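You operate a simulated robot arm through the tools that you are given. There is no shell and no other tool.

Carry out the task below with a simulated robot arm. There is one attempt and no reset: what you move stays moved.

JOB
Give the turntable a quarter turn, move tub 3's tape to the grey tray and snap its lid back on.
Fine: leave the other tubs shut.

It is judged by the outcome, as a careful person would: the job done as asked, and still so three seconds after it is handed in. It fails if anything else is knocked over, pushed out of place, dropped, spilled or broken. A push-on lid holds only when it is set on centred and level and pressed home; a screw cap is set on level and turned clockwise until tight.

ROBOT AND FRAMES
A 6-joint arm with a fingered hand, fixed in place. Base frame: the origin is at the foot of the arm, x ahead of it, y to its left, z up; the work surface is at about z = 0.635. Lengths are in m, angles in degrees, forces in N, time in s.
It reaches about 1.346 m from its shoulder. Its first joint turns from -149.0 to 149.0 degrees. Payload 3.5 kg.
The TCP is the grasp point between the finger pads, 0.026 m short of the fingertips. In the tool frame z runs along the fingers and y along their closing line. The gripper opens to 0.132 m. The gripper's body begins 0.073 m behind the TCP. The gripper is a hand of 4 fingers: y runs from the thumb to the fingers, the wrist lies at [0, 0, -0.234] in the tool frame, and closing takes about 1.5 s.
Orientation is that of the tool frame in the base frame, as a unit quaternion [w, x, y, z]. With the fingers straight down and closing along the base's y, the tool's x points along the base's -x, its y along +y and its z along -z.

CONTROLS
- The arm moves only by the tool arm_command. Its argument "moves" is a list that holds one entry, the list of rows, each a list of 7 numbers: the shift along the tool's x, y, z in m, then the turn, a rotation vector about the tool's x, y, z in degrees, then the opening, from 0 (shut) to 1 (fully open). In form: [[[x, y, z, ax, ay, az, hand], ...]]. A call has 1 to 20 rows; each row is the pose to reach, as a shift and turn from the pose commanded when the call began, along the tool's axes at that moment. A row lasts 0.2 s, in which the tool goes at most 0.05 m and 8.6 degrees; a call with a longer step from one row to the next is refused whole, and so is a gripper value outside its range. Where a pose cannot be reached the arm comes as near as it can. A force on the tool above 40 N (or 10 N above the force at the start of the call, whichever is more), or a blocked arm, ends the call early, and 0.2 s more pass. The fingers move at their own pace (about 0.108 m/s each) and stop on an object; they squeeze with about 31 N. The grip force told is the motor's: it shows also when the fingers shut on nothing. Time passes only in rows, and 0.2 s behind the last, so rows that repeat a pose let the fingers close. The reply holds the time, the measured pose of the TCP, the force on the tool along the base axes, the opening and the grip force, in the units named above and with some noise, with the torque about the TCP (base axes, N m) and any sound that the robot's microphone picked up, and new pictures: "views" is both (left out), scene, wrist or none.
- Cameras (640 x 400 px; columns grow to the right, rows downward): "scene" is fixed at [0.2074, 0.4962, 1.2218]; the picture's right is [-0.27, -0.96, 0.00], its down [-0.60, 0.17, -0.79] and it looks along [0.76, -0.22, -0.62] (base axes); focal length 241 px, centre (320, 200). "wrist" rides on the gripper at [0.068, 0.002, -0.097] in the tool frame; the picture's right is [-0.03, 1.00, 0.00], its down [-0.82, -0.02, -0.58] and it looks along [-0.58, -0.01, 0.82] (tool axes); focal length 270 px, centre (320, 200).
- slide_trunk(by): slides the trunk up (or, below 0, down) by that many m; the arm rides with it, the base frame stays. It gives what a move gives, with no picture.
- hand_shape(shape): the hand has 4 fingers and takes this shape, open, in about a second: jaw (thumb against the fingers, like two jaws); tri (thumb and two fingers); tip (a fingertip pinch); poke (one finger out to press); point (the index stretched); flat (the hand flat); cup (the hand cupped); fist (a fist). The gripper value then closes the fingers along that shape, each until it touches; the sizes above hold for jaw. It gives what a move gives, with no picture.
- pixel_to_xyz(camera, pixels): for up to 12 pixels [column, row] of the newest picture of that camera ("zoom" is the newest enlarged one), the place [x, y, z] in the base frame of the surface seen there, good to about 0.003 m, but the place of the scene camera against the robot may be out by one fixed shift of up to 0.025 m in any direction. No time passes.
- close_up(camera, box): a new picture of the part [left, top, right, bottom] of that camera's present view, enlarged. No time passes.
- sign_off(): hands the job in; it is judged then, once.

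Unless the task says otherwise, let go and move clear before handing in.

The tools are called after "Call:" as a command line: name --argument value ..., lists and objects as JSON in quotes. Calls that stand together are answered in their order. arm_command: Moves the arm, as the interface text tells. Its arguments: {"type":"object","properties":{"moves":{"type":"array"},"views":{"type":"string","enum":["both","scene","wrist","none"]}},"required":["moves"]} The other tools are called the same way: slide_trunk (by) slides the trunk up or down; hand_shape (shape) gives the hand a shape; pixel_to_xyz (camera, pixels) gives the place of the surface under pixels of a picture; close_up (camera, box) takes an enlarged picture of a part of a camera's view; sign_off () hands the job in.

At the start:

```text
time: 0.0
tool_pos: [0.7369, 0.3139, 1.0589]
tool_rot: [0.0, 0.001, 1.0, -0.001]
force: [-0.4, -0.6, 0.2]
ft_torque: [0.0, 0.01, 0.02]
width: 0.1317
gripper_force: 0.1
shape: jaw
trunk travel left (down, up): [-0.958, 0.012]
```

scene: 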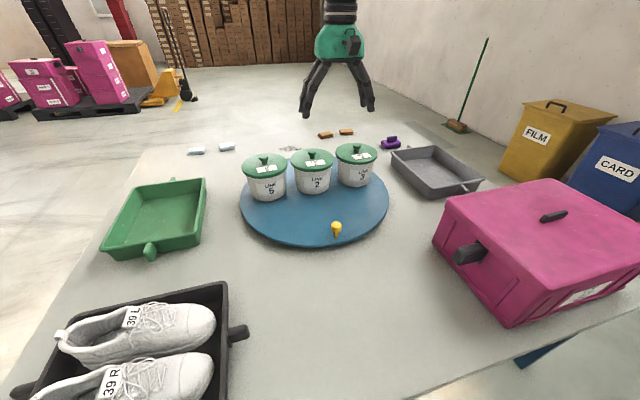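
wrist: 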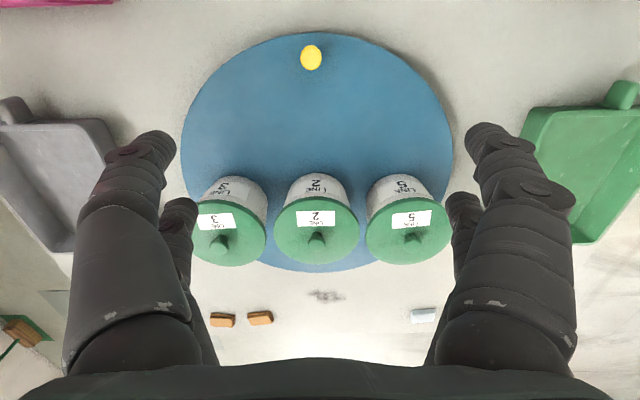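

The scene shows a blue turntable with tubs 5, 2 and 3 (lids near (264,160), (312,158), (357,152)), a yellow knob near (336,228) and the grey tray near (435,170). I'll take a closer look and measure before moving.

Call:
close_up --camera "scene" --box '[220, 120, 500, 260]'

Call:
pixel_to_xyz --camera "scene" --pixels '[[264, 157], [312, 153], [357, 148], [336, 225], [240, 195], [388, 195], [310, 240], [315, 210], [430, 165], [392, 150], [480, 182], [357, 178]]'

Call:
pixel_to_xyz --camera "wrist" --pixels '[[311, 57], [317, 238], [218, 243], [412, 238], [183, 140], [452, 140], [318, 33], [318, 270], [40, 180], [318, 130], [200, 235], [250, 235]]'

```text
2.29 times, centred on (360, 190) of scene
```

zoom: 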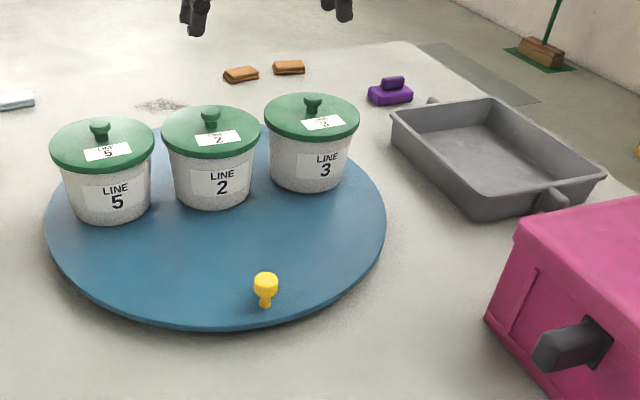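

```text
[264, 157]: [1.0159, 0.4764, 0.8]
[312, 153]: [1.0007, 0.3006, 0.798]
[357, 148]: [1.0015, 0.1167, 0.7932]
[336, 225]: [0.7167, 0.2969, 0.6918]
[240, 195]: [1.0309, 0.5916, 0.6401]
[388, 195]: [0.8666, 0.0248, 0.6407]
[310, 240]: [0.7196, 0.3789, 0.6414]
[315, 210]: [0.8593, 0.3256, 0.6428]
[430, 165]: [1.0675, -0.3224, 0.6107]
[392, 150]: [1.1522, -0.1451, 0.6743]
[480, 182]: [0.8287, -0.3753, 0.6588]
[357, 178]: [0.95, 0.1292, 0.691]
```

```text
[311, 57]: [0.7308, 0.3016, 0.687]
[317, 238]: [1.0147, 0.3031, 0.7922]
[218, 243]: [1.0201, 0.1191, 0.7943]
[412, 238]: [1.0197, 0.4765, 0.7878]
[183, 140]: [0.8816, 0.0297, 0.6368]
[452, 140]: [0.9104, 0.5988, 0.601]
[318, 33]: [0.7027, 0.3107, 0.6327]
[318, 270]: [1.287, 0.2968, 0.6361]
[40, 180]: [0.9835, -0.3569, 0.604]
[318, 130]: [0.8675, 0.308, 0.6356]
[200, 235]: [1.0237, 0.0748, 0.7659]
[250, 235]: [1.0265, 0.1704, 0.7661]
```

The wrist view gives the yellow knob at about (0.731, 0.302, 0.687) (pixel (311,57)) and lids in a row near x≈1.02. I'll measure more edge points to get the turntable centre, and zoom in on the knob.

Call:
close_up --camera "wrist" --box '[160, 10, 480, 210]'

Call:
pixel_to_xyz --camera "wrist" --pixels '[[186, 120], [186, 155], [200, 85], [230, 55], [260, 42], [380, 45], [410, 62], [440, 100], [448, 130], [448, 155], [290, 268], [345, 268]]'

Call:
pixel_to_xyz --camera "wrist" --pixels '[[303, 57], [320, 57], [311, 48], [311, 66], [230, 222], [220, 238], [222, 248], [216, 264], [10, 107], [60, 240], [110, 160], [60, 130]]'

```text
2.00 times, centred on (320, 110) of wrist
```

zoom: 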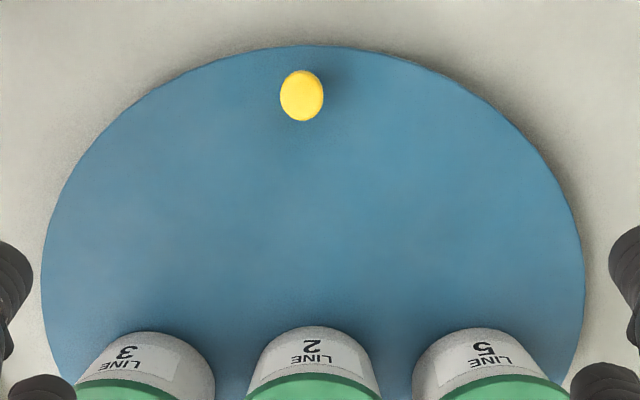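

```text
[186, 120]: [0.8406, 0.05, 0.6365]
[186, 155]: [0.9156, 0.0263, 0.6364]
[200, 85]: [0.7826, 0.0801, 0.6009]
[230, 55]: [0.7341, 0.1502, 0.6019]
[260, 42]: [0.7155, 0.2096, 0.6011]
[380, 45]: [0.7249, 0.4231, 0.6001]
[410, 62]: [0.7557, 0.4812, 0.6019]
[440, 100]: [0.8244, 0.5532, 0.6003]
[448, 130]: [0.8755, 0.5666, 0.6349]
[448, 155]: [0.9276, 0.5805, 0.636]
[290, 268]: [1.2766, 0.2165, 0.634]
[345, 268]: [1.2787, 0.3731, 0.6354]
```

```text
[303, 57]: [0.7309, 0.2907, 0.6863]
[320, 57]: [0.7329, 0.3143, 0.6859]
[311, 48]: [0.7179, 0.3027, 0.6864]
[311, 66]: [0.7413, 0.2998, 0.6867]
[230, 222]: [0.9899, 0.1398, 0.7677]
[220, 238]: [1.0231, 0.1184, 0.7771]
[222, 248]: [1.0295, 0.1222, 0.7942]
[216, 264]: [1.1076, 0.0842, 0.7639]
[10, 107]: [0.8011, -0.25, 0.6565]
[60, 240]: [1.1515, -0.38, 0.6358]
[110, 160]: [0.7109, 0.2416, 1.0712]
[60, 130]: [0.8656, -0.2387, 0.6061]
```

The turntable top is at z≈0.636 with centre ≈(0.99, 0.304) and radius ≈0.29; the yellow knob is at ≈(0.730, 0.302), top 0.687. I'll line up over the knob and come down part way.

Call:
arm_command --moves '[[[0.003, -0.006, 0.03, 0, 0, 0, 0.8], [0.007, -0.012, 0.07, 0, 0, 0, 0.7], [0.007, -0.012, 0.11, 0, 0, 0, 0.6], [0.007, -0.012, 0.15, 0, 0, 0, 0.6], [0.007, -0.012, 0.19, 0, 0, 0, 0.6], [0.007, -0.012, 0.23, 0, 0, 0, 0.6], [0.007, -0.012, 0.27, 0, 0, 0, 0.6], [0.007, -0.012, 0.29, 0, 0, 0, 0.6], [0.007, -0.012, 0.29, 0, 0, 0, 0.6]]]'

```text
time: 2.0
tool_pos: [0.7326, 0.3028, 1.0586]
tool_rot: [-0.001, 0.0, 1.0, -0.001]
force: [0.5, -0.7, -0.5]
ft_torque: [0.01, -0.01, 0.01]
width: 0.08
gripper_force: 0.1
shape: jaw
out of reach, approached as far as the arm can: row 1, 2, 3, 4, 5, 6, 7, 8, 9
trunk travel left (down, up): [-0.958, 0.012]
```

scene: 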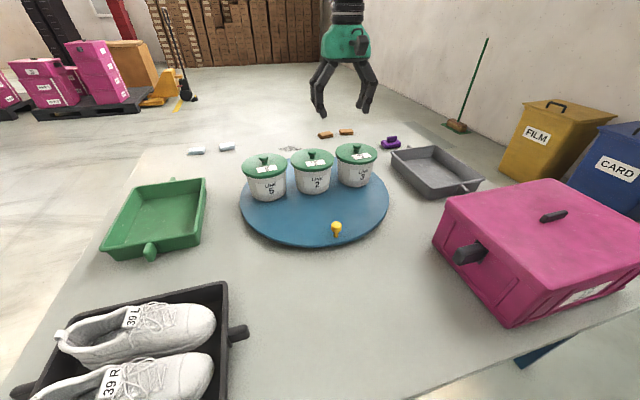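
wrist: 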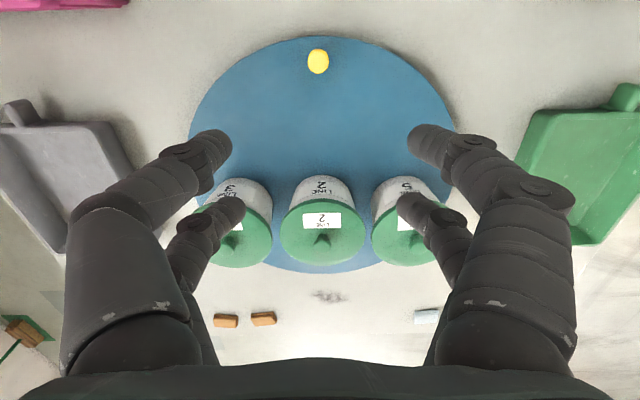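

The hand could not go lower from here (all rows out of reach), so height must come from the trunk. I'll slide it down by 0.2 first.

Call:
slide_trunk --by -0.2

```text
time: 4.2
tool_pos: [0.7314, 0.3032, 0.8602]
tool_rot: [0.0, 0.0, 1.0, 0.001]
force: [-0.3, -0.1, 0.6]
ft_torque: [0.02, -0.01, -0.02]
width: 0.0795
gripper_force: 0.2
shape: jaw
trunk travel left (down, up): [-0.758, 0.212]
```

The tool went straight down to z=0.860. I'll test whether the arm itself can now move vertically, with a small step down.

Call:
arm_command --moves '[[[0, 0, 0.03, 0, 0, 0, 0.6], [0, 0, 0.06, 0, 0, 0, 0.6], [0, 0, 0.06, 0, 0, 0, 0.6]]]'

```text
time: 5.0
tool_pos: [0.7307, 0.3081, 0.859]
tool_rot: [-0.001, 0.0, 1.0, 0.0]
force: [0.1, -0.1, -1.2]
ft_torque: [-0.01, -0.03, -0.05]
width: 0.0796
gripper_force: 0.0
shape: jaw
out of reach, approached as far as the arm can: row 1, 2, 3
trunk travel left (down, up): [-0.758, 0.212]
```

scene: 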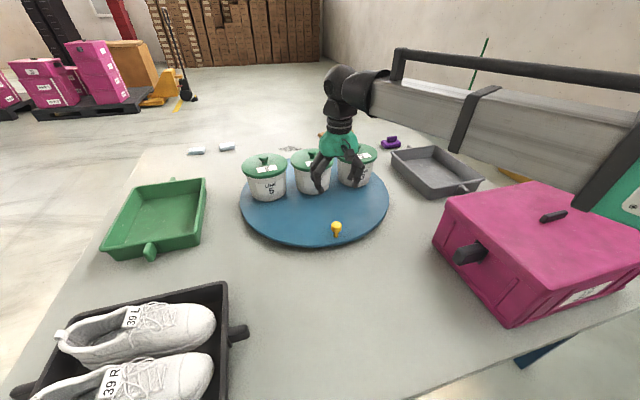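
wrist: 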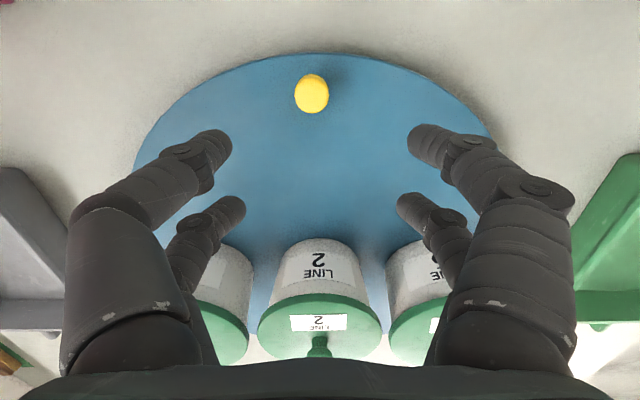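

Again only the trunk changed the height; the knob is at wrist pixel (311,94). I'll test an upward arm move and sideways back to the knob's y, to learn what the arm can do.

Call:
arm_command --moves '[[[0, -0.005, -0.03, 0, 0, 0, 0.6], [0, -0.006, -0.06, 0, 0, 0, 0.6], [0, -0.006, -0.06, 0, 0, 0, 0.6]]]' --views "none"

```text
time: 5.8
tool_pos: [0.7305, 0.2995, 0.8592]
tool_rot: [-0.001, 0.0, 1.0, 0.0]
force: [0.2, -0.9, -0.5]
ft_torque: [-0.04, 0.0, -0.01]
width: 0.0798
gripper_force: 0.1
shape: jaw
out of reach, approached as far as the arm can: row 1, 2, 3
trunk travel left (down, up): [-0.758, 0.212]
```

The arm seems to move only in the horizontal plane, with height coming from the trunk. I'll check the forearm's height and the pink box's top before going lower.

Call:
pixel_to_xyz --camera "scene" --pixels '[[500, 130], [520, 150], [450, 108], [560, 165], [350, 95], [378, 100], [342, 110], [520, 200], [600, 230], [550, 215], [480, 200], [610, 90]]'

Call:
close_up --camera "scene" --box '[280, 40, 640, 265]'

```text
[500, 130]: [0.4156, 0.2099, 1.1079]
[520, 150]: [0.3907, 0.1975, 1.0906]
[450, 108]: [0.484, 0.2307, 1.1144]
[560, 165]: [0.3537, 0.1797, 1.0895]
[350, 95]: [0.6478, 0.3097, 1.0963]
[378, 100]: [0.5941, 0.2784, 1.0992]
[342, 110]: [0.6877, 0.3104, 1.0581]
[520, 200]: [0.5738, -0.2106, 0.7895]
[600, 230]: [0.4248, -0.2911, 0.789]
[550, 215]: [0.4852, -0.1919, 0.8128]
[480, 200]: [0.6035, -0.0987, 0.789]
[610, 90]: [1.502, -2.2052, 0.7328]
```

```text
1.78 times, centred on (460, 152) of scene
```

zoom: 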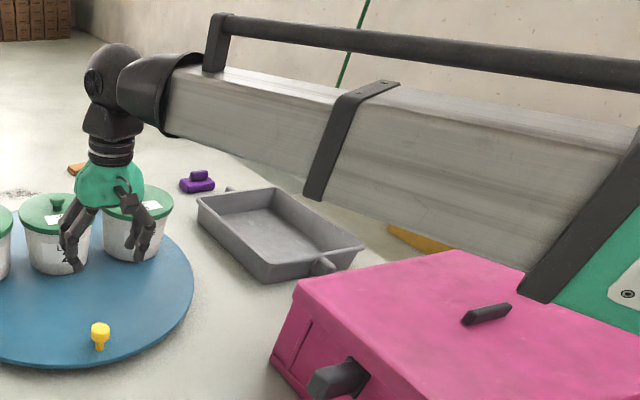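

The forearm is a horizontal telescoping beam whose centreline is about 0.235 above the TCP; the pink box top is ≈0.79. I'll measure the bottom of the green housing and the box extents.

Call:
pixel_to_xyz --camera "scene" --pixels '[[583, 206], [620, 210], [635, 215], [600, 180], [455, 150], [465, 148], [443, 198], [435, 240], [517, 325], [458, 250], [540, 180], [630, 190]]'

Call:
close_up --camera "scene" --box '[420, 80, 640, 340]'

```text
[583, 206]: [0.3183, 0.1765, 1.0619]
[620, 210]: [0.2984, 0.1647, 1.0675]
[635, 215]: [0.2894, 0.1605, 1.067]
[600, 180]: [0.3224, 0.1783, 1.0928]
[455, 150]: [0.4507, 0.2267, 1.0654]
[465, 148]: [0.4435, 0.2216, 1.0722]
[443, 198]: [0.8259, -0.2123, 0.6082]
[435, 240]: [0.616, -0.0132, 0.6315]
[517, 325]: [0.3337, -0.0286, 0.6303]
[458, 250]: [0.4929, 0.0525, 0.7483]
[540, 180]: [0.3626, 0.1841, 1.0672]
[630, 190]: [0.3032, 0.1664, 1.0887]
```

```text
1.54 times, centred on (530, 210) of scene
```

zoom: 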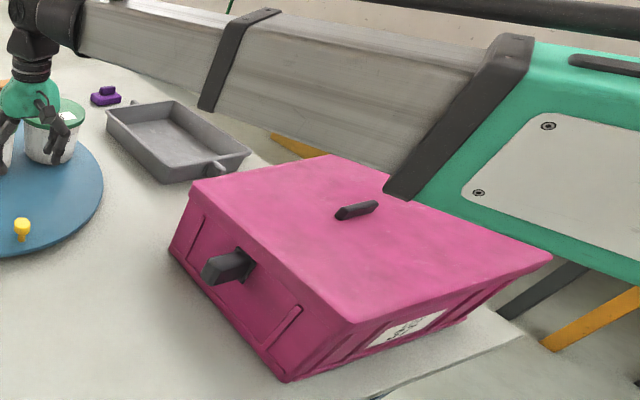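

The beam's underside is about 0.19 above the TCP, so it clears the box and tubs. Now I'll confirm the knob's place from the current wrist view before lowering onto it.

Call:
arm_command --moves '[[[0, 0.001, 0, 0, 0, 0, 0.5], [0, 0.001, 0, 0, 0, 0, 0.5]]]' --views "wrist"

Call:
pixel_to_xyz --camera "wrist" --pixels '[[318, 94], [308, 94], [328, 94], [318, 82], [318, 104], [318, 112]]'

```text
time: 6.4
tool_pos: [0.731, 0.3002, 0.8597]
tool_rot: [0.0, 0.001, 1.0, 0.001]
force: [0.2, -0.3, -0.3]
ft_torque: [-0.02, -0.03, 0.0]
width: 0.0666
gripper_force: 0.1
shape: jaw
trunk travel left (down, up): [-0.758, 0.212]
```

wrist: 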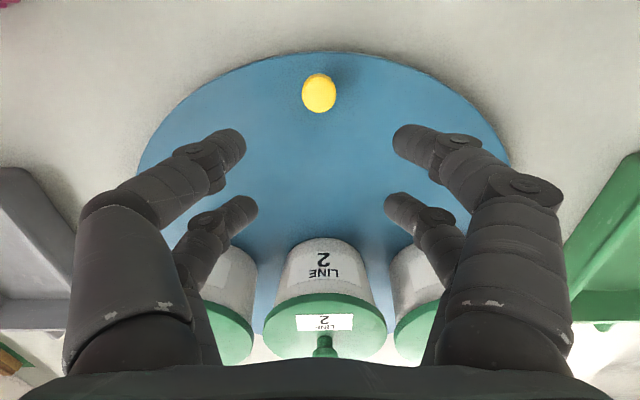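

```text
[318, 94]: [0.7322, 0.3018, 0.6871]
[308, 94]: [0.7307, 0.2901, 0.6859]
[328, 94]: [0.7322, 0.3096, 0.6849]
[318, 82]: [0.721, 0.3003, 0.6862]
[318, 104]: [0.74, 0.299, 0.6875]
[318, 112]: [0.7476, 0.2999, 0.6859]
```

The knob is centred near (0.7335, 0.3005), right under the hand. I'll check where the four fingertips lie relative to the TCP before lowering.

Call:
pixel_to_xyz --camera "wrist" --pixels '[[235, 143], [225, 165], [247, 208], [235, 222], [403, 140], [415, 165], [395, 205], [405, 220]]'

```text
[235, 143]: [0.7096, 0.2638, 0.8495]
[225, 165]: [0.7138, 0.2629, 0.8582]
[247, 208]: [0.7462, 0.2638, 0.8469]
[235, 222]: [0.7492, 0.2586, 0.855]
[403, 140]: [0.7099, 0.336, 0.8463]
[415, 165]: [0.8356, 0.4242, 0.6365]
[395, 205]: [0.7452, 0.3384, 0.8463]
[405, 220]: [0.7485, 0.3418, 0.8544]
```

Two fingers sit on each side, at about ±0.019 m along tool x, so they cage the knob well. I'll lower so the TCP is at z≈0.675.

Call:
slide_trunk --by -0.12

Call:
arm_command --moves '[[[-0.002, 0, 0, 0, 0, 0, 0.5], [-0.002, 0, 0, 0, 0, 0, 0.5]]]'

```text
time: 7.9
tool_pos: [0.7314, 0.3011, 0.7389]
tool_rot: [0.0, 0.0, 1.0, 0.0]
force: [-0.1, -0.6, 0.3]
ft_torque: [0.0, 0.01, -0.03]
width: 0.0665
gripper_force: 0.1
shape: jaw
trunk travel left (down, up): [-0.638, 0.332]
```

```text
time: 8.5
tool_pos: [0.7336, 0.2995, 0.7402]
tool_rot: [0.001, 0.0, 1.0, 0.0]
force: [-0.2, -1.1, -0.5]
ft_torque: [-0.03, 0.0, -0.01]
width: 0.0667
gripper_force: 0.1
shape: jaw
trunk travel left (down, up): [-0.638, 0.332]
```

scene: 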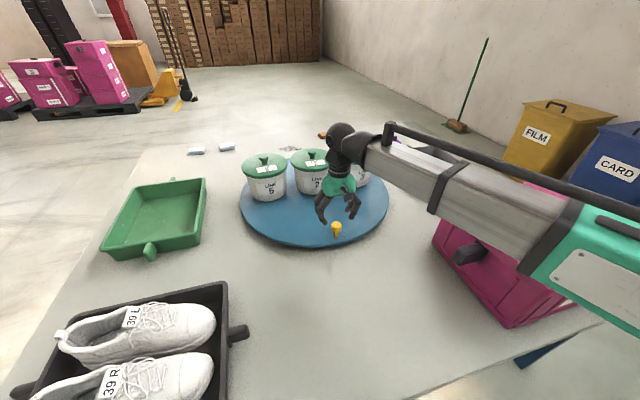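
wrist: 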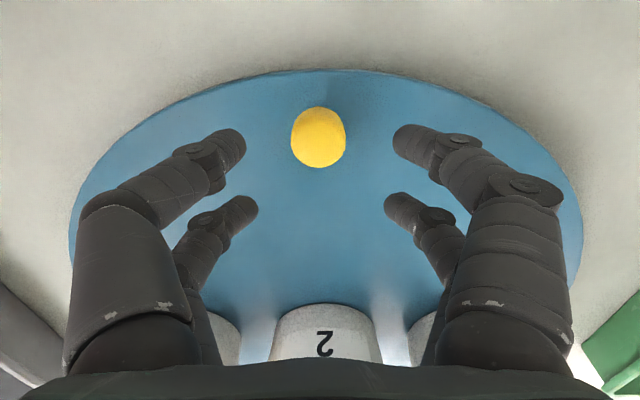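

The knob at wrist pixel (318,137) is centred between the finger pairs. I'll lower the remaining 0.065 m.

Call:
slide_trunk --by -0.065

Call:
arm_command --moves '[[[0, 0, 0, 0, 0, 0, 0.4], [0, 0, 0, 0, 0, 0, 0.3], [0, 0, 0, 0, 0, 0, 0.25], [0, 0, 0, 0, 0, 0, 0.2], [0, 0, 0, 0, 0, 0, 0.2]]]'

```text
time: 9.5
tool_pos: [0.7327, 0.3006, 0.6733]
tool_rot: [0.0, 0.0, 1.0, 0.001]
force: [-0.2, 0.3, 0.1]
ft_torque: [-0.01, -0.03, -0.03]
width: 0.0668
gripper_force: 0.1
shape: jaw
trunk travel left (down, up): [-0.573, 0.397]
```

```text
time: 10.7
tool_pos: [0.7343, 0.3005, 0.6738]
tool_rot: [0.0, -0.001, 1.0, 0.0]
force: [-0.7, 1.0, -0.3]
ft_torque: [-0.06, 0.01, 0.01]
width: 0.0268
gripper_force: 0.0
shape: jaw
trunk travel left (down, up): [-0.573, 0.397]
```

scene: 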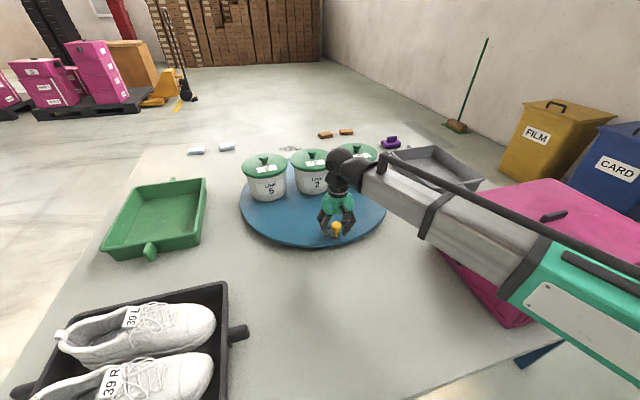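
wrist: 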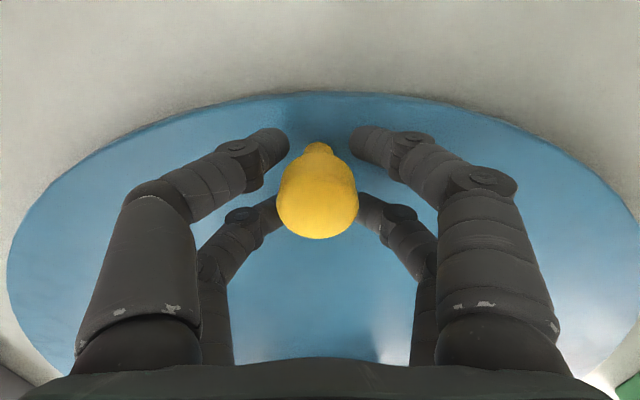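

The knob is caged with a 0.027 m opening. I'll turn the table clockwise, beginning with a trial 10° along the arc while yawing with it.

Call:
arm_command --moves '[[[0, 0, 0, 0, 0, 0, 0.16], [-0.0001, 0.0112, 0, 0, 0, 2.5, 0.16], [-0.0007, 0.0223, 0, 0, 0, 5, 0.16], [-0.0018, 0.0334, 0, 0, 0, 7.5, 0.16], [-0.0034, 0.0445, 0, 0, 0, 10, 0.16], [-0.0034, 0.0445, 0, 0, 0, 10, 0.16]]]'

```text
time: 12.1
tool_pos: [0.7362, 0.3447, 0.6743]
tool_rot: [0.0, 0.089, 0.996, 0.0]
force: [-0.2, 0.3, 0.1]
ft_torque: [-0.02, -0.01, -0.02]
width: 0.0213
gripper_force: 0.1
shape: jaw
trunk travel left (down, up): [-0.573, 0.397]
```

scene: 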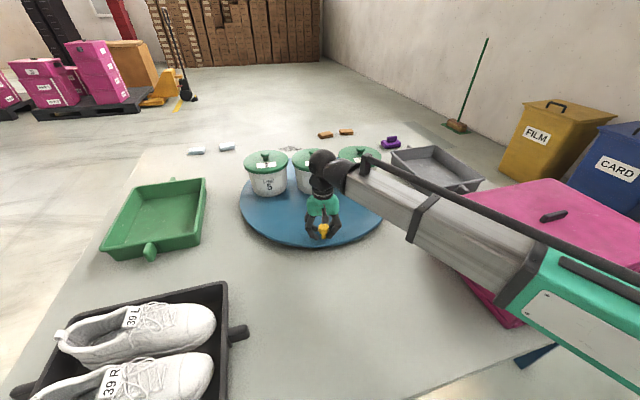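
wrist: 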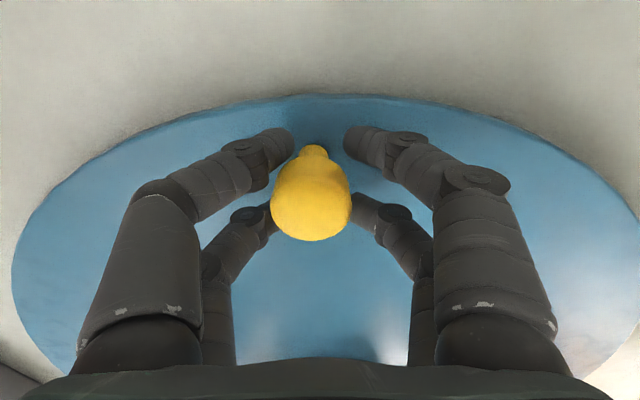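

It turns with hardly any force and the knob stays caged. I'll continue 35° further along the arc.

Call:
arm_command --moves '[[[-0.0003, 0.0156, 0, 0, 0, 3.5, 0.16], [-0.0015, 0.0312, 0, 0, 0, 7, 0.16], [-0.0037, 0.0467, 0, 0, 0, 10.5, 0.16], [-0.0069, 0.062, 0, 0, 0, 14, 0.16], [-0.0109, 0.0771, 0, 0, 0, 17.5, 0.16], [-0.0159, 0.0919, 0, 0, 0, 21, 0.16], [-0.0218, 0.1064, 0, 0, 0, 24.5, 0.16], [-0.0286, 0.1205, 0, 0, 0, 28, 0.16], [-0.0361, 0.1342, 0, 0, 0, 31.5, 0.16], [-0.0446, 0.1474, 0, 0, 0, 35, 0.16], [-0.0446, 0.1474, 0, 0, 0, 35, 0.16]]]'

```text
time: 14.5
tool_pos: [0.8096, 0.4837, 0.6745]
tool_rot: [-0.001, 0.384, 0.923, 0.0]
force: [-0.2, 0.9, 0.4]
ft_torque: [-0.01, 0.0, 0.0]
width: 0.0216
gripper_force: 0.0
shape: jaw
trunk travel left (down, up): [-0.573, 0.397]
```

scene: 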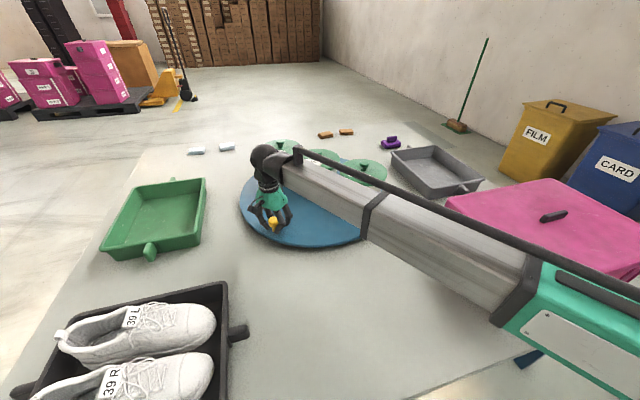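
wrist: 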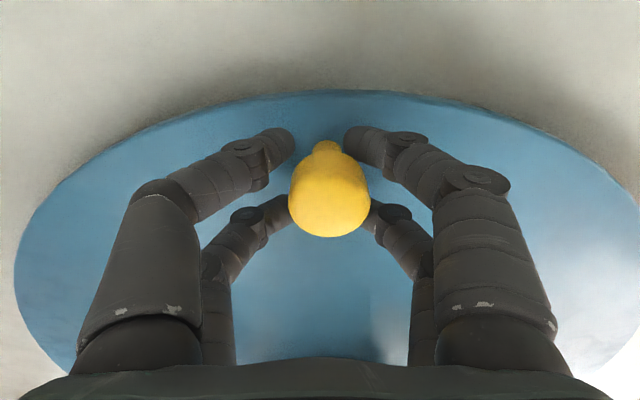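

At 45° now, still caged and force-free. I'll complete the second half, slowing at the end.

Call:
arm_command --moves '[[[-0.0003, 0.0156, 0, 0, 0, 3.5, 0.16], [-0.0015, 0.0312, 0, 0, 0, 7, 0.16], [-0.0037, 0.0467, 0, 0, 0, 10.5, 0.16], [-0.0069, 0.062, 0, 0, 0, 14, 0.16], [-0.0109, 0.0771, 0, 0, 0, 17.5, 0.16], [-0.0159, 0.0919, 0, 0, 0, 21, 0.16], [-0.0218, 0.1064, 0, 0, 0, 24.5, 0.16], [-0.0286, 0.1205, 0, 0, 0, 28, 0.16], [-0.0361, 0.1342, 0, 0, 0, 31.5, 0.16], [-0.0446, 0.1474, 0, 0, 0, 35, 0.16], [-0.0538, 0.16, 0, 0, 0, 38.5, 0.16], [-0.0638, 0.1721, 0, 0, 0, 42, 0.16], [-0.0698, 0.1787, 0, 0, 0, 44, 0.16], [-0.0729, 0.1819, 0, 0, 0, 45, 0.14], [-0.0729, 0.1819, 0, 0, 0, 45, 0.12], [-0.0729, 0.1819, 0, 0, 0, 45, 0.1]]]'

```text
time: 17.9
tool_pos: [0.9878, 0.5594, 0.6741]
tool_rot: [0.0, 0.708, 0.707, 0.0]
force: [1.7, -0.1, 0.0]
ft_torque: [-0.04, 0.0, -0.05]
width: 0.0138
gripper_force: 0.1
shape: jaw
trunk travel left (down, up): [-0.573, 0.397]
```

scene: 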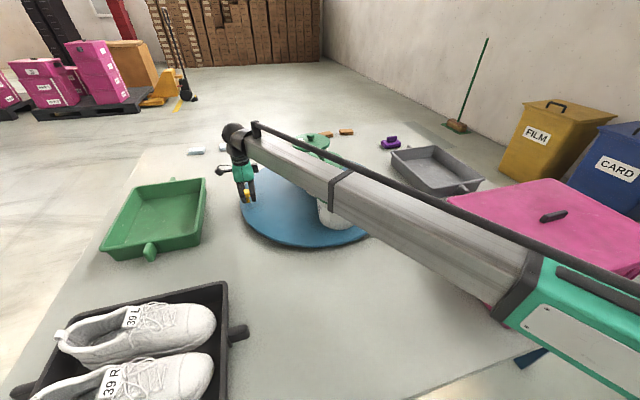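
wrist: 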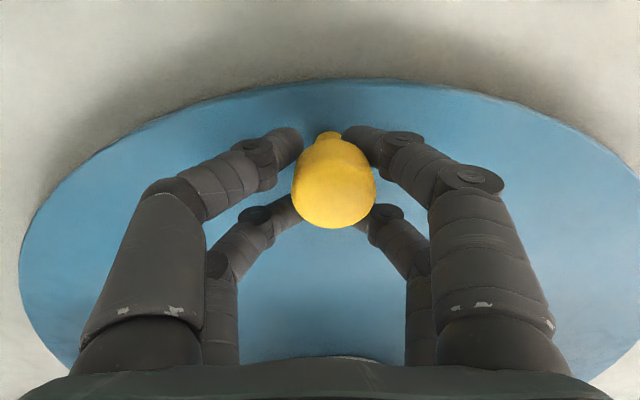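

The knob is now at the turned position (tool yaw 90°, TCP (0.988, 0.559)). I'll open the fingers and rise clear.

Call:
arm_command --moves '[[[0, 0, 0, 0, 0, 0, 0.2], [0, 0, 0, 0, 0, 0, 0.4], [0, 0, 0, 0, 0, 0, 0.5], [0, 0, 0, 0, 0, 0, 0.5], [0, 0, 0, 0, 0, 0, 0.5]]]' --views "wrist"

Call:
slide_trunk --by 0.3

Call:
arm_command --moves '[[[0, 0, 0, 0, 0, 0, 0.5]]]'

```text
time: 19.1
tool_pos: [0.9882, 0.5607, 0.6739]
tool_rot: [-0.001, 0.707, 0.707, 0.0]
force: [-0.5, -0.9, 0.2]
ft_torque: [-0.01, 0.0, 0.02]
width: 0.0654
gripper_force: 0.0
shape: jaw
trunk travel left (down, up): [-0.573, 0.397]
```

wrist: 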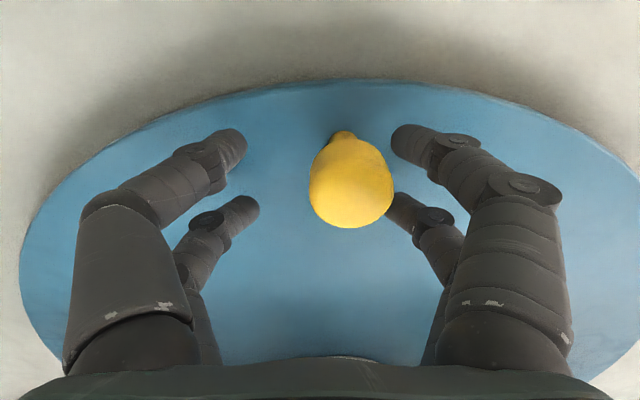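

```text
time: 22.1
tool_pos: [0.9858, 0.5601, 0.9745]
tool_rot: [0.0, 0.707, 0.707, -0.001]
force: [0.7, 0.0, -0.2]
ft_torque: [0.0, 0.0, -0.03]
width: 0.0656
gripper_force: 0.1
shape: jaw
trunk travel left (down, up): [-0.873, 0.097]
```

```text
time: 22.5
tool_pos: [0.9875, 0.5606, 0.9743]
tool_rot: [0.0, 0.707, 0.707, 0.0]
force: [0.0, -1.2, 0.6]
ft_torque: [-0.03, 0.02, 0.01]
width: 0.0652
gripper_force: 0.1
shape: jaw
trunk travel left (down, up): [-0.873, 0.097]
```

scene: 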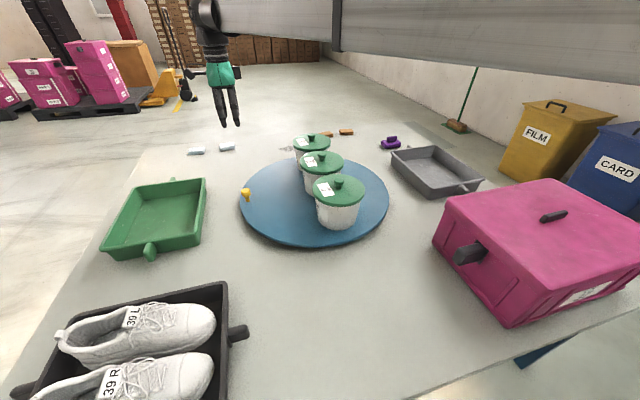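
wrist: 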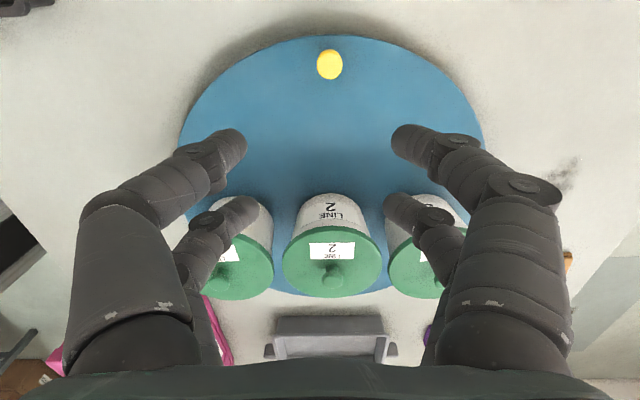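

The turntable has turned; tub 3 is now nearest the robot. I'll measure the knob angle and tub 3's lid.

Call:
pixel_to_xyz --camera "wrist" --pixels '[[329, 64], [332, 268], [236, 270], [420, 275], [333, 292], [330, 160]]'

Call:
pixel_to_xyz --camera "scene" --pixels '[[246, 190], [338, 179], [338, 190], [311, 195], [364, 188], [338, 205], [320, 155], [311, 134], [338, 215]]'

Call:
close_up --camera "scene" --box '[270, 120, 410, 240]'

```text
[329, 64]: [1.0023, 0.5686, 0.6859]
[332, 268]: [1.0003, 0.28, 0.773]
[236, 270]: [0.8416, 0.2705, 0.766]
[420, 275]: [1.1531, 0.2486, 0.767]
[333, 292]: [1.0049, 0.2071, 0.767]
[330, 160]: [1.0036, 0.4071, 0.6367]
```

```text
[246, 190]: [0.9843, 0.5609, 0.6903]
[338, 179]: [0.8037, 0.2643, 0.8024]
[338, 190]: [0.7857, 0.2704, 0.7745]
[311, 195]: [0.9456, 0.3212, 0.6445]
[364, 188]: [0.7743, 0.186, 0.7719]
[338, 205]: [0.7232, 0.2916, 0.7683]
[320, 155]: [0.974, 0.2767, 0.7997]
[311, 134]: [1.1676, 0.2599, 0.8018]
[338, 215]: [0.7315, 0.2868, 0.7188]
```

```text
3.33 times, centred on (340, 180) of scene
```

zoom: 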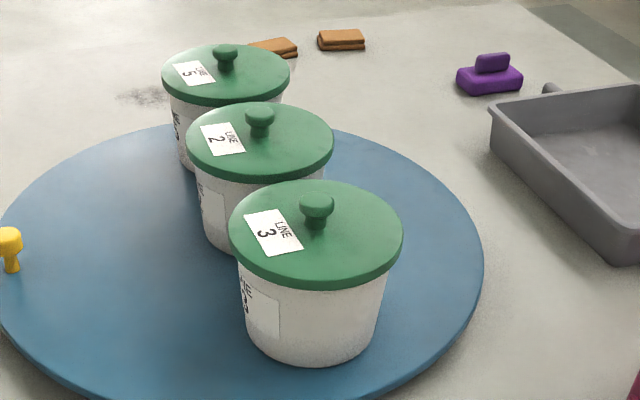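

The knob is now at (1.000, 0.569) versus (0.734, 0.301) before, which is a 90° turn about (1.0, 0.301). Tub 3's lid knob should be near (0.817, 0.267); I'll swing the hand over it with the original yaw.

Call:
arm_command --moves '[[[-0.0245, -0.0143, 0, 0, 0, -7.5, 0.5], [-0.049, -0.0287, 0, 0, 0, -15, 0.5], [-0.0735, -0.043, 0, 0, 0, -22.5, 0.5], [-0.098, -0.0573, 0, 0, 0, -30, 0.5], [-0.1225, -0.0717, 0, 0, 0, -37.5, 0.5], [-0.147, -0.086, 0, 0, 0, -45, 0.5], [-0.1715, -0.1003, 0, 0, 0, -52.5, 0.5], [-0.196, -0.1147, 0, 0, 0, -60, 0.5], [-0.2205, -0.129, 0, 0, 0, -67.5, 0.5], [-0.245, -0.1433, 0, 0, 0, -75, 0.5], [-0.2695, -0.1577, 0, 0, 0, -82.5, 0.5], [-0.294, -0.172, 0, 0, 0, -90, 0.5], [-0.294, -0.172, 0, 0, 0, -90, 0.5]]]'

```text
time: 25.3
tool_pos: [0.8159, 0.2672, 0.9739]
tool_rot: [0.0, -0.001, 1.0, 0.0]
force: [0.4, 0.7, 0.1]
ft_torque: [-0.01, 0.01, -0.02]
width: 0.0657
gripper_force: 0.1
shape: jaw
trunk travel left (down, up): [-0.873, 0.097]
```

scene: 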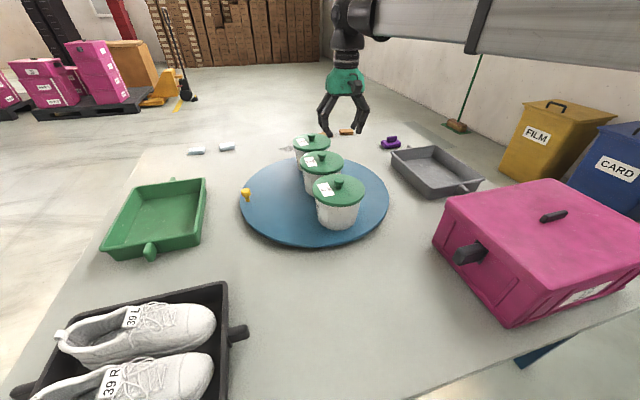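
wrist: 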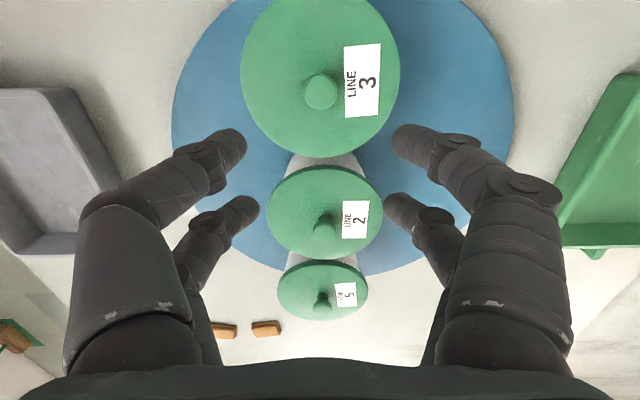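

The wrist view shows tub 3's lid with its knob at (321,91). I'll measure the knob, lid edges and tray.

Call:
pixel_to_xyz --camera "wrist" --pixels '[[321, 91], [308, 91], [334, 91], [321, 78], [321, 103], [242, 60], [398, 60], [321, 155], [260, 85], [380, 125], [321, 120]]'

Call:
close_up --camera "wrist" --box '[220, 0, 420, 125]'

Call:
pixel_to_xyz --camera "wrist" --pixels '[[5, 165], [75, 130], [50, 165], [40, 93], [120, 190], [100, 225], [20, 245], [5, 110], [75, 215]]'

```text
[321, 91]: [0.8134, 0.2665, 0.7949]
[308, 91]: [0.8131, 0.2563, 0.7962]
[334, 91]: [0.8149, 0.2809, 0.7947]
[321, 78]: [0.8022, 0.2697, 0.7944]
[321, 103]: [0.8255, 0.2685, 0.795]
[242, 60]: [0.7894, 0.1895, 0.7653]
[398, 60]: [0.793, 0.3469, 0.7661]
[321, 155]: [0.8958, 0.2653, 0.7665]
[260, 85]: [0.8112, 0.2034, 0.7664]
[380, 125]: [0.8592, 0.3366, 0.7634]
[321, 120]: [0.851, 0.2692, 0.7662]
```

```text
3.20 times, centred on (320, 62) of wrist
```

zoom: 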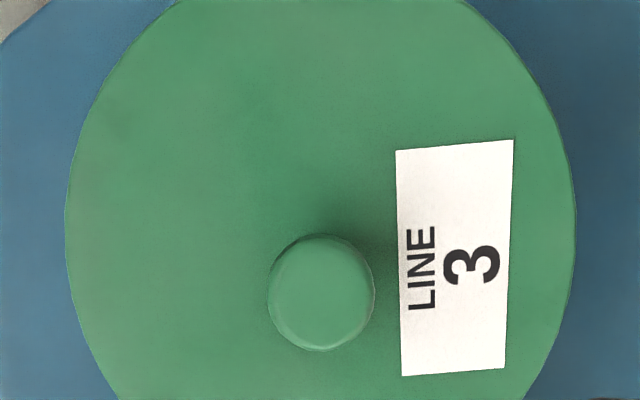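

```text
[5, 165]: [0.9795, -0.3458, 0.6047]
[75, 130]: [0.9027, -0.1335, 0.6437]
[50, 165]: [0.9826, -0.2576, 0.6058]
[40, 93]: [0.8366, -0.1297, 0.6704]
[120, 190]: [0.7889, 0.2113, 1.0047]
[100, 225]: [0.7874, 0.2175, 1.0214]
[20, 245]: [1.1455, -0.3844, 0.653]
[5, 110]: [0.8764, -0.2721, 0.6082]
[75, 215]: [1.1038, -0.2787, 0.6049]
```

Lid knob centre is (0.8135, 0.268), top 0.795; lid top is 0.766 and about 0.16 m across. I'll align and lower to grip the knob.

Call:
arm_command --moves '[[[0.002, 0.001, 0, 0, 0, 0, 0.5], [0.002, 0.001, 0, 0, 0, 0, 0.5]]]' --views "none"

Call:
slide_trunk --by -0.12

Call:
arm_command --moves '[[[0, 0, 0, 0, 0, 0, 0.5]]]'

```text
time: 25.9
tool_pos: [0.8131, 0.2674, 0.9732]
tool_rot: [-0.001, 0.0, 1.0, 0.0]
force: [0.8, -0.4, -0.6]
ft_torque: [-0.02, 0.0, 0.0]
width: 0.0654
gripper_force: 0.1
shape: jaw
trunk travel left (down, up): [-0.873, 0.097]
```

```text
time: 27.4
tool_pos: [0.8132, 0.267, 0.8546]
tool_rot: [0.0, 0.0, 1.0, 0.0]
force: [-0.4, -0.6, 0.6]
ft_torque: [-0.02, 0.02, 0.0]
width: 0.0655
gripper_force: 0.0
shape: jaw
trunk travel left (down, up): [-0.753, 0.217]
```

```text
time: 27.8
tool_pos: [0.8132, 0.2685, 0.8535]
tool_rot: [0.0, 0.001, 1.0, -0.001]
force: [0.6, -0.7, -0.1]
ft_torque: [0.0, -0.02, 0.0]
width: 0.0656
gripper_force: 0.0
shape: jaw
trunk travel left (down, up): [-0.753, 0.217]
```

scene: 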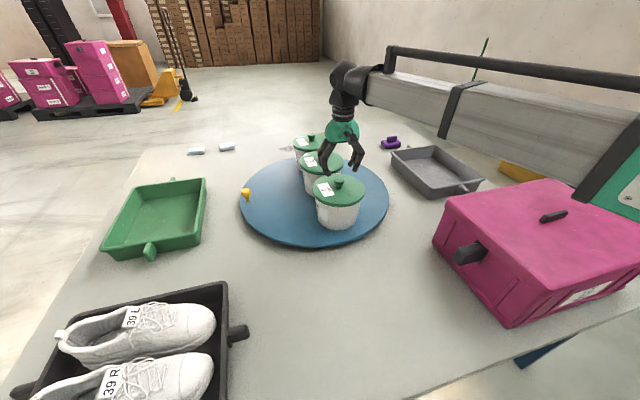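
wrist: 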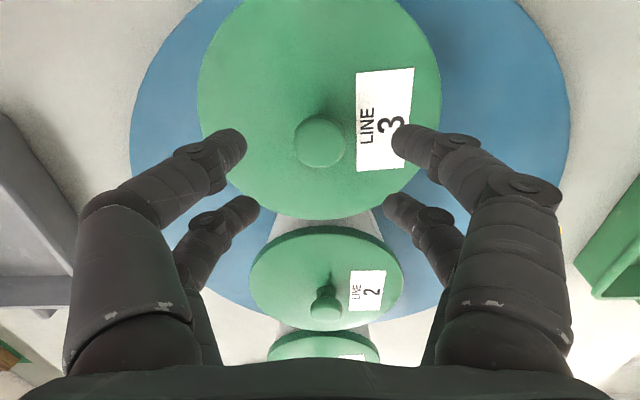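

The lid knob at wrist (320,141) is centred between the fingers. I'll lower 0.055 and close on it.

Call:
slide_trunk --by -0.055

Call:
arm_command --moves '[[[0, 0, 0, 0, 0, 0, 0.4], [0, 0, 0, 0, 0, 0, 0.3], [0, 0, 0, 0, 0, 0, 0.2], [0, 0, 0, 0, 0, 0, 0.1], [0, 0, 0, 0, 0, 0, 0.0], [0, 0, 0, 0, 0, 0, 0.0], [0, 0, 0, 0, 0, 0, 0.0], [0, 0, 0, 0, 0, 0, 0.0]]]'

```text
time: 28.8
tool_pos: [0.814, 0.2691, 0.7993]
tool_rot: [0.001, 0.0, 1.0, 0.0]
force: [0.3, 0.9, 0.6]
ft_torque: [-0.02, -0.02, 0.01]
width: 0.0658
gripper_force: 0.1
shape: jaw
trunk travel left (down, up): [-0.698, 0.272]
```

```text
time: 30.6
tool_pos: [0.8136, 0.2689, 0.7993]
tool_rot: [0.0, 0.0, 1.0, 0.0]
force: [0.0, -0.7, -0.9]
ft_torque: [0.03, 0.02, -0.02]
width: 0.0007
gripper_force: 30.5
shape: jaw
trunk travel left (down, up): [-0.698, 0.272]
heard: snap
```

scene: 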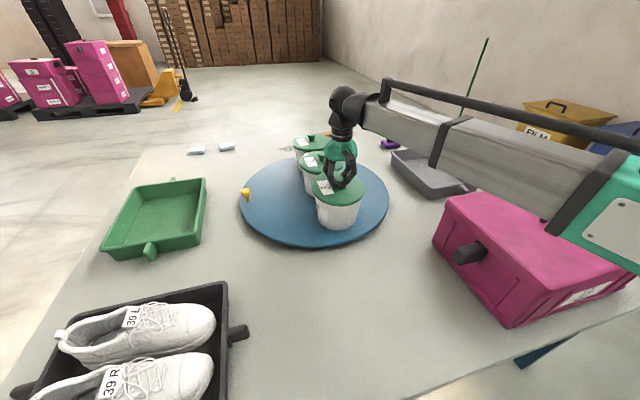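
wrist: 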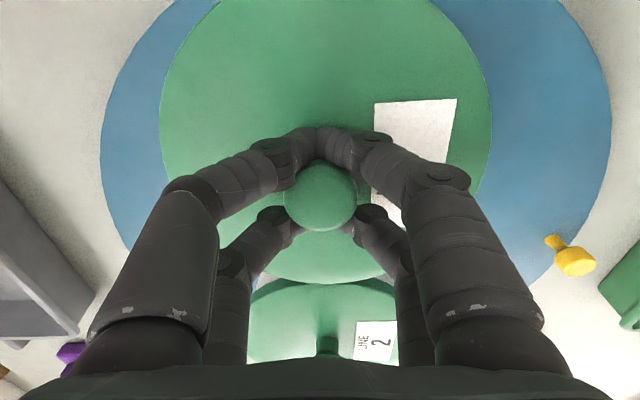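

I heard a snap and the fingers closed to about zero width around the knob's stem; the lid may have popped up. I'll look closely.

Call:
close_up --camera "scene" --box '[280, 120, 400, 240]'

Call:
close_up --camera "wrist" --box '[150, 0, 510, 225]'

Call:
pixel_to_xyz --camera "wrist" --pixels '[[320, 185], [320, 170], [320, 215], [250, 60], [400, 60], [320, 30], [200, 120], [450, 130], [320, 262], [300, 270], [340, 270], [320, 110]]'

```text
3.33 times, centred on (340, 180) of scene
```

zoom: 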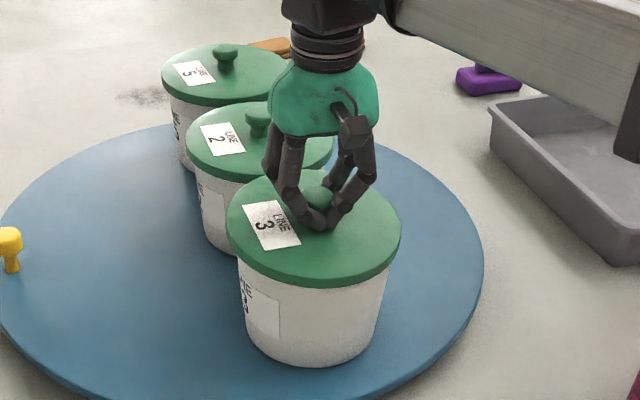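

```text
1.78 times, centred on (330, 112) of wrist
```

zoom: 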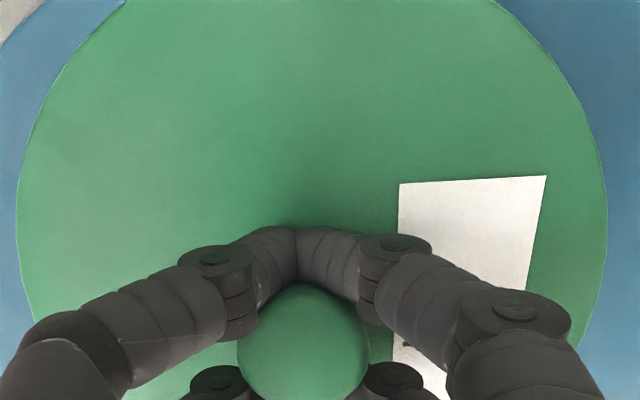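

```text
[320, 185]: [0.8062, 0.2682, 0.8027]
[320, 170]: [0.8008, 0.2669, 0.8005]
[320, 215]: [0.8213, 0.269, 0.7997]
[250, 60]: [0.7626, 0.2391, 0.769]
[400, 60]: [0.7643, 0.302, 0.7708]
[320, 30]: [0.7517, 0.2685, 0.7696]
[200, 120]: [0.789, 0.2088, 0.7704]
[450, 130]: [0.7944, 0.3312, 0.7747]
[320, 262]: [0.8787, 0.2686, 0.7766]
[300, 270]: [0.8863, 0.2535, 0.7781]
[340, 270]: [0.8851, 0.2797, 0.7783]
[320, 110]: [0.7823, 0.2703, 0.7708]
```

The lid has popped free: its far edge is at 0.778 and near edge at 0.769, with the knob's cap resting on the closed fingers. I'll lift slowly.

Call:
slide_trunk --by 0.03

Call:
arm_command --moves '[[[0, 0, 0, 0, 0, 0, 0.0]]]'

Call:
close_up --camera "scene" --box '[280, 120, 400, 240]'

```text
time: 31.3
tool_pos: [0.814, 0.2686, 0.8288]
tool_rot: [0.0, 0.0, 1.0, 0.0]
force: [-0.1, 0.4, -0.5]
ft_torque: [0.01, 0.02, -0.02]
width: 0.0003
gripper_force: 31.1
shape: jaw
trunk travel left (down, up): [-0.728, 0.242]
```

```text
time: 31.7
tool_pos: [0.8145, 0.2692, 0.8288]
tool_rot: [0.0, -0.001, 1.0, 0.0]
force: [-0.5, 0.1, -0.9]
ft_torque: [-0.02, 0.0, 0.02]
width: 0.0006
gripper_force: 31.3
shape: jaw
trunk travel left (down, up): [-0.728, 0.242]
```

scene: 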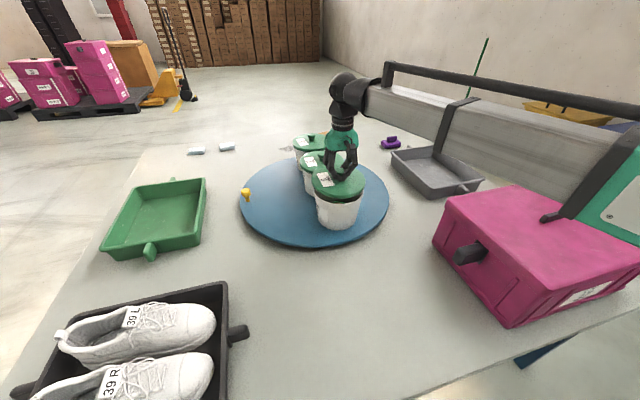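
wrist: 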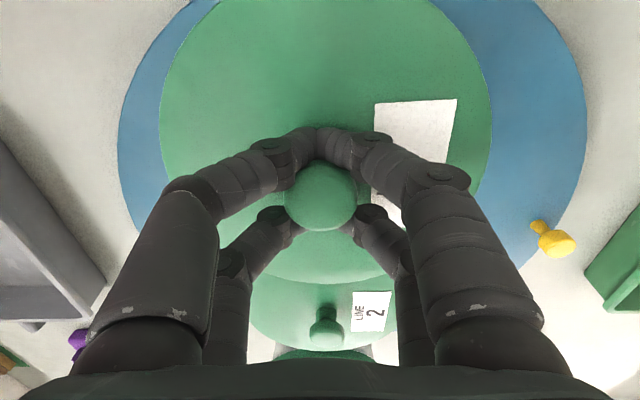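

```text
3.33 times, centred on (340, 180) of scene
```

zoom: 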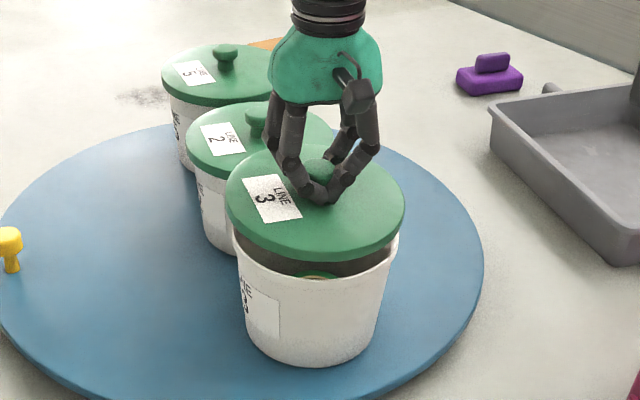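

The lid is off and held; the tub stayed put and the tape is visible inside. I'll raise a bit more, then carry the lid to the clear table area near (0.57, 0.30).

Call:
slide_trunk --by 0.05

Call:
arm_command --moves '[[[0.025, 0.003, 0, 0, 0, 0, 0], [0.055, 0.007, 0, 0, 0, 0, 0], [0.085, 0.01, 0, 0, 0, 0, 0], [0.115, 0.014, 0, 0, 0, 0, 0], [0.145, 0.018, 0, 0, 0, 0, 0], [0.175, 0.022, 0, 0, 0, 0, 0], [0.205, 0.026, 0, 0, 0, 0, 0], [0.23, 0.029, 0, 0, 0, 0, 0], [0.244, 0.03, 0, 0, 0, 0, 0], [0.244, 0.03, 0, 0, 0, 0, 0]]]'

```text
time: 32.6
tool_pos: [0.812, 0.268, 0.8785]
tool_rot: [0.0, 0.0, 1.0, 0.001]
force: [0.7, 0.4, -0.5]
ft_torque: [0.0, 0.0, -0.03]
width: 0.0004
gripper_force: 31.2
shape: jaw
trunk travel left (down, up): [-0.778, 0.192]
```

```text
time: 34.8
tool_pos: [0.571, 0.2986, 0.8787]
tool_rot: [0.0, 0.001, 1.0, 0.0]
force: [0.4, 0.0, -1.8]
ft_torque: [0.02, 0.0, -0.04]
width: 0.0006
gripper_force: 30.7
shape: jaw
trunk travel left (down, up): [-0.778, 0.192]
```

scene: 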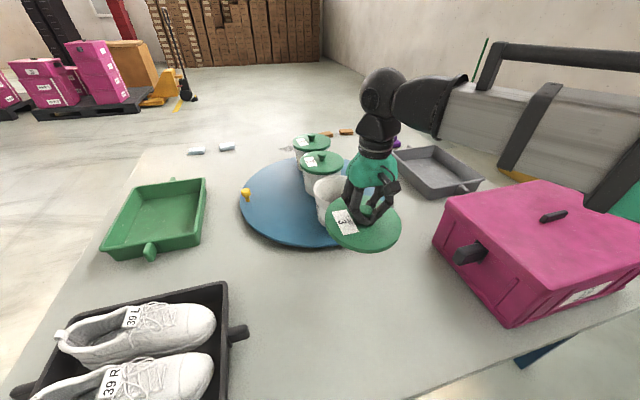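
wrist: 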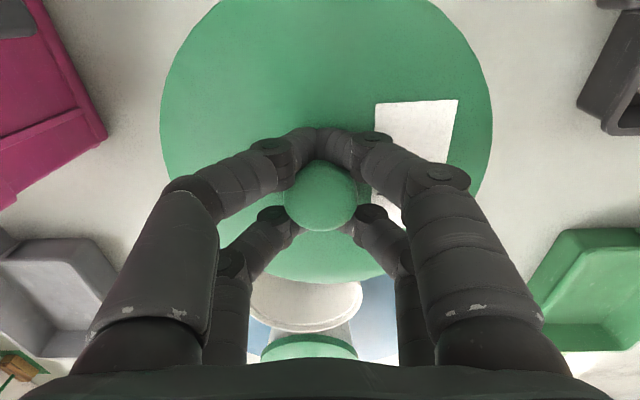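

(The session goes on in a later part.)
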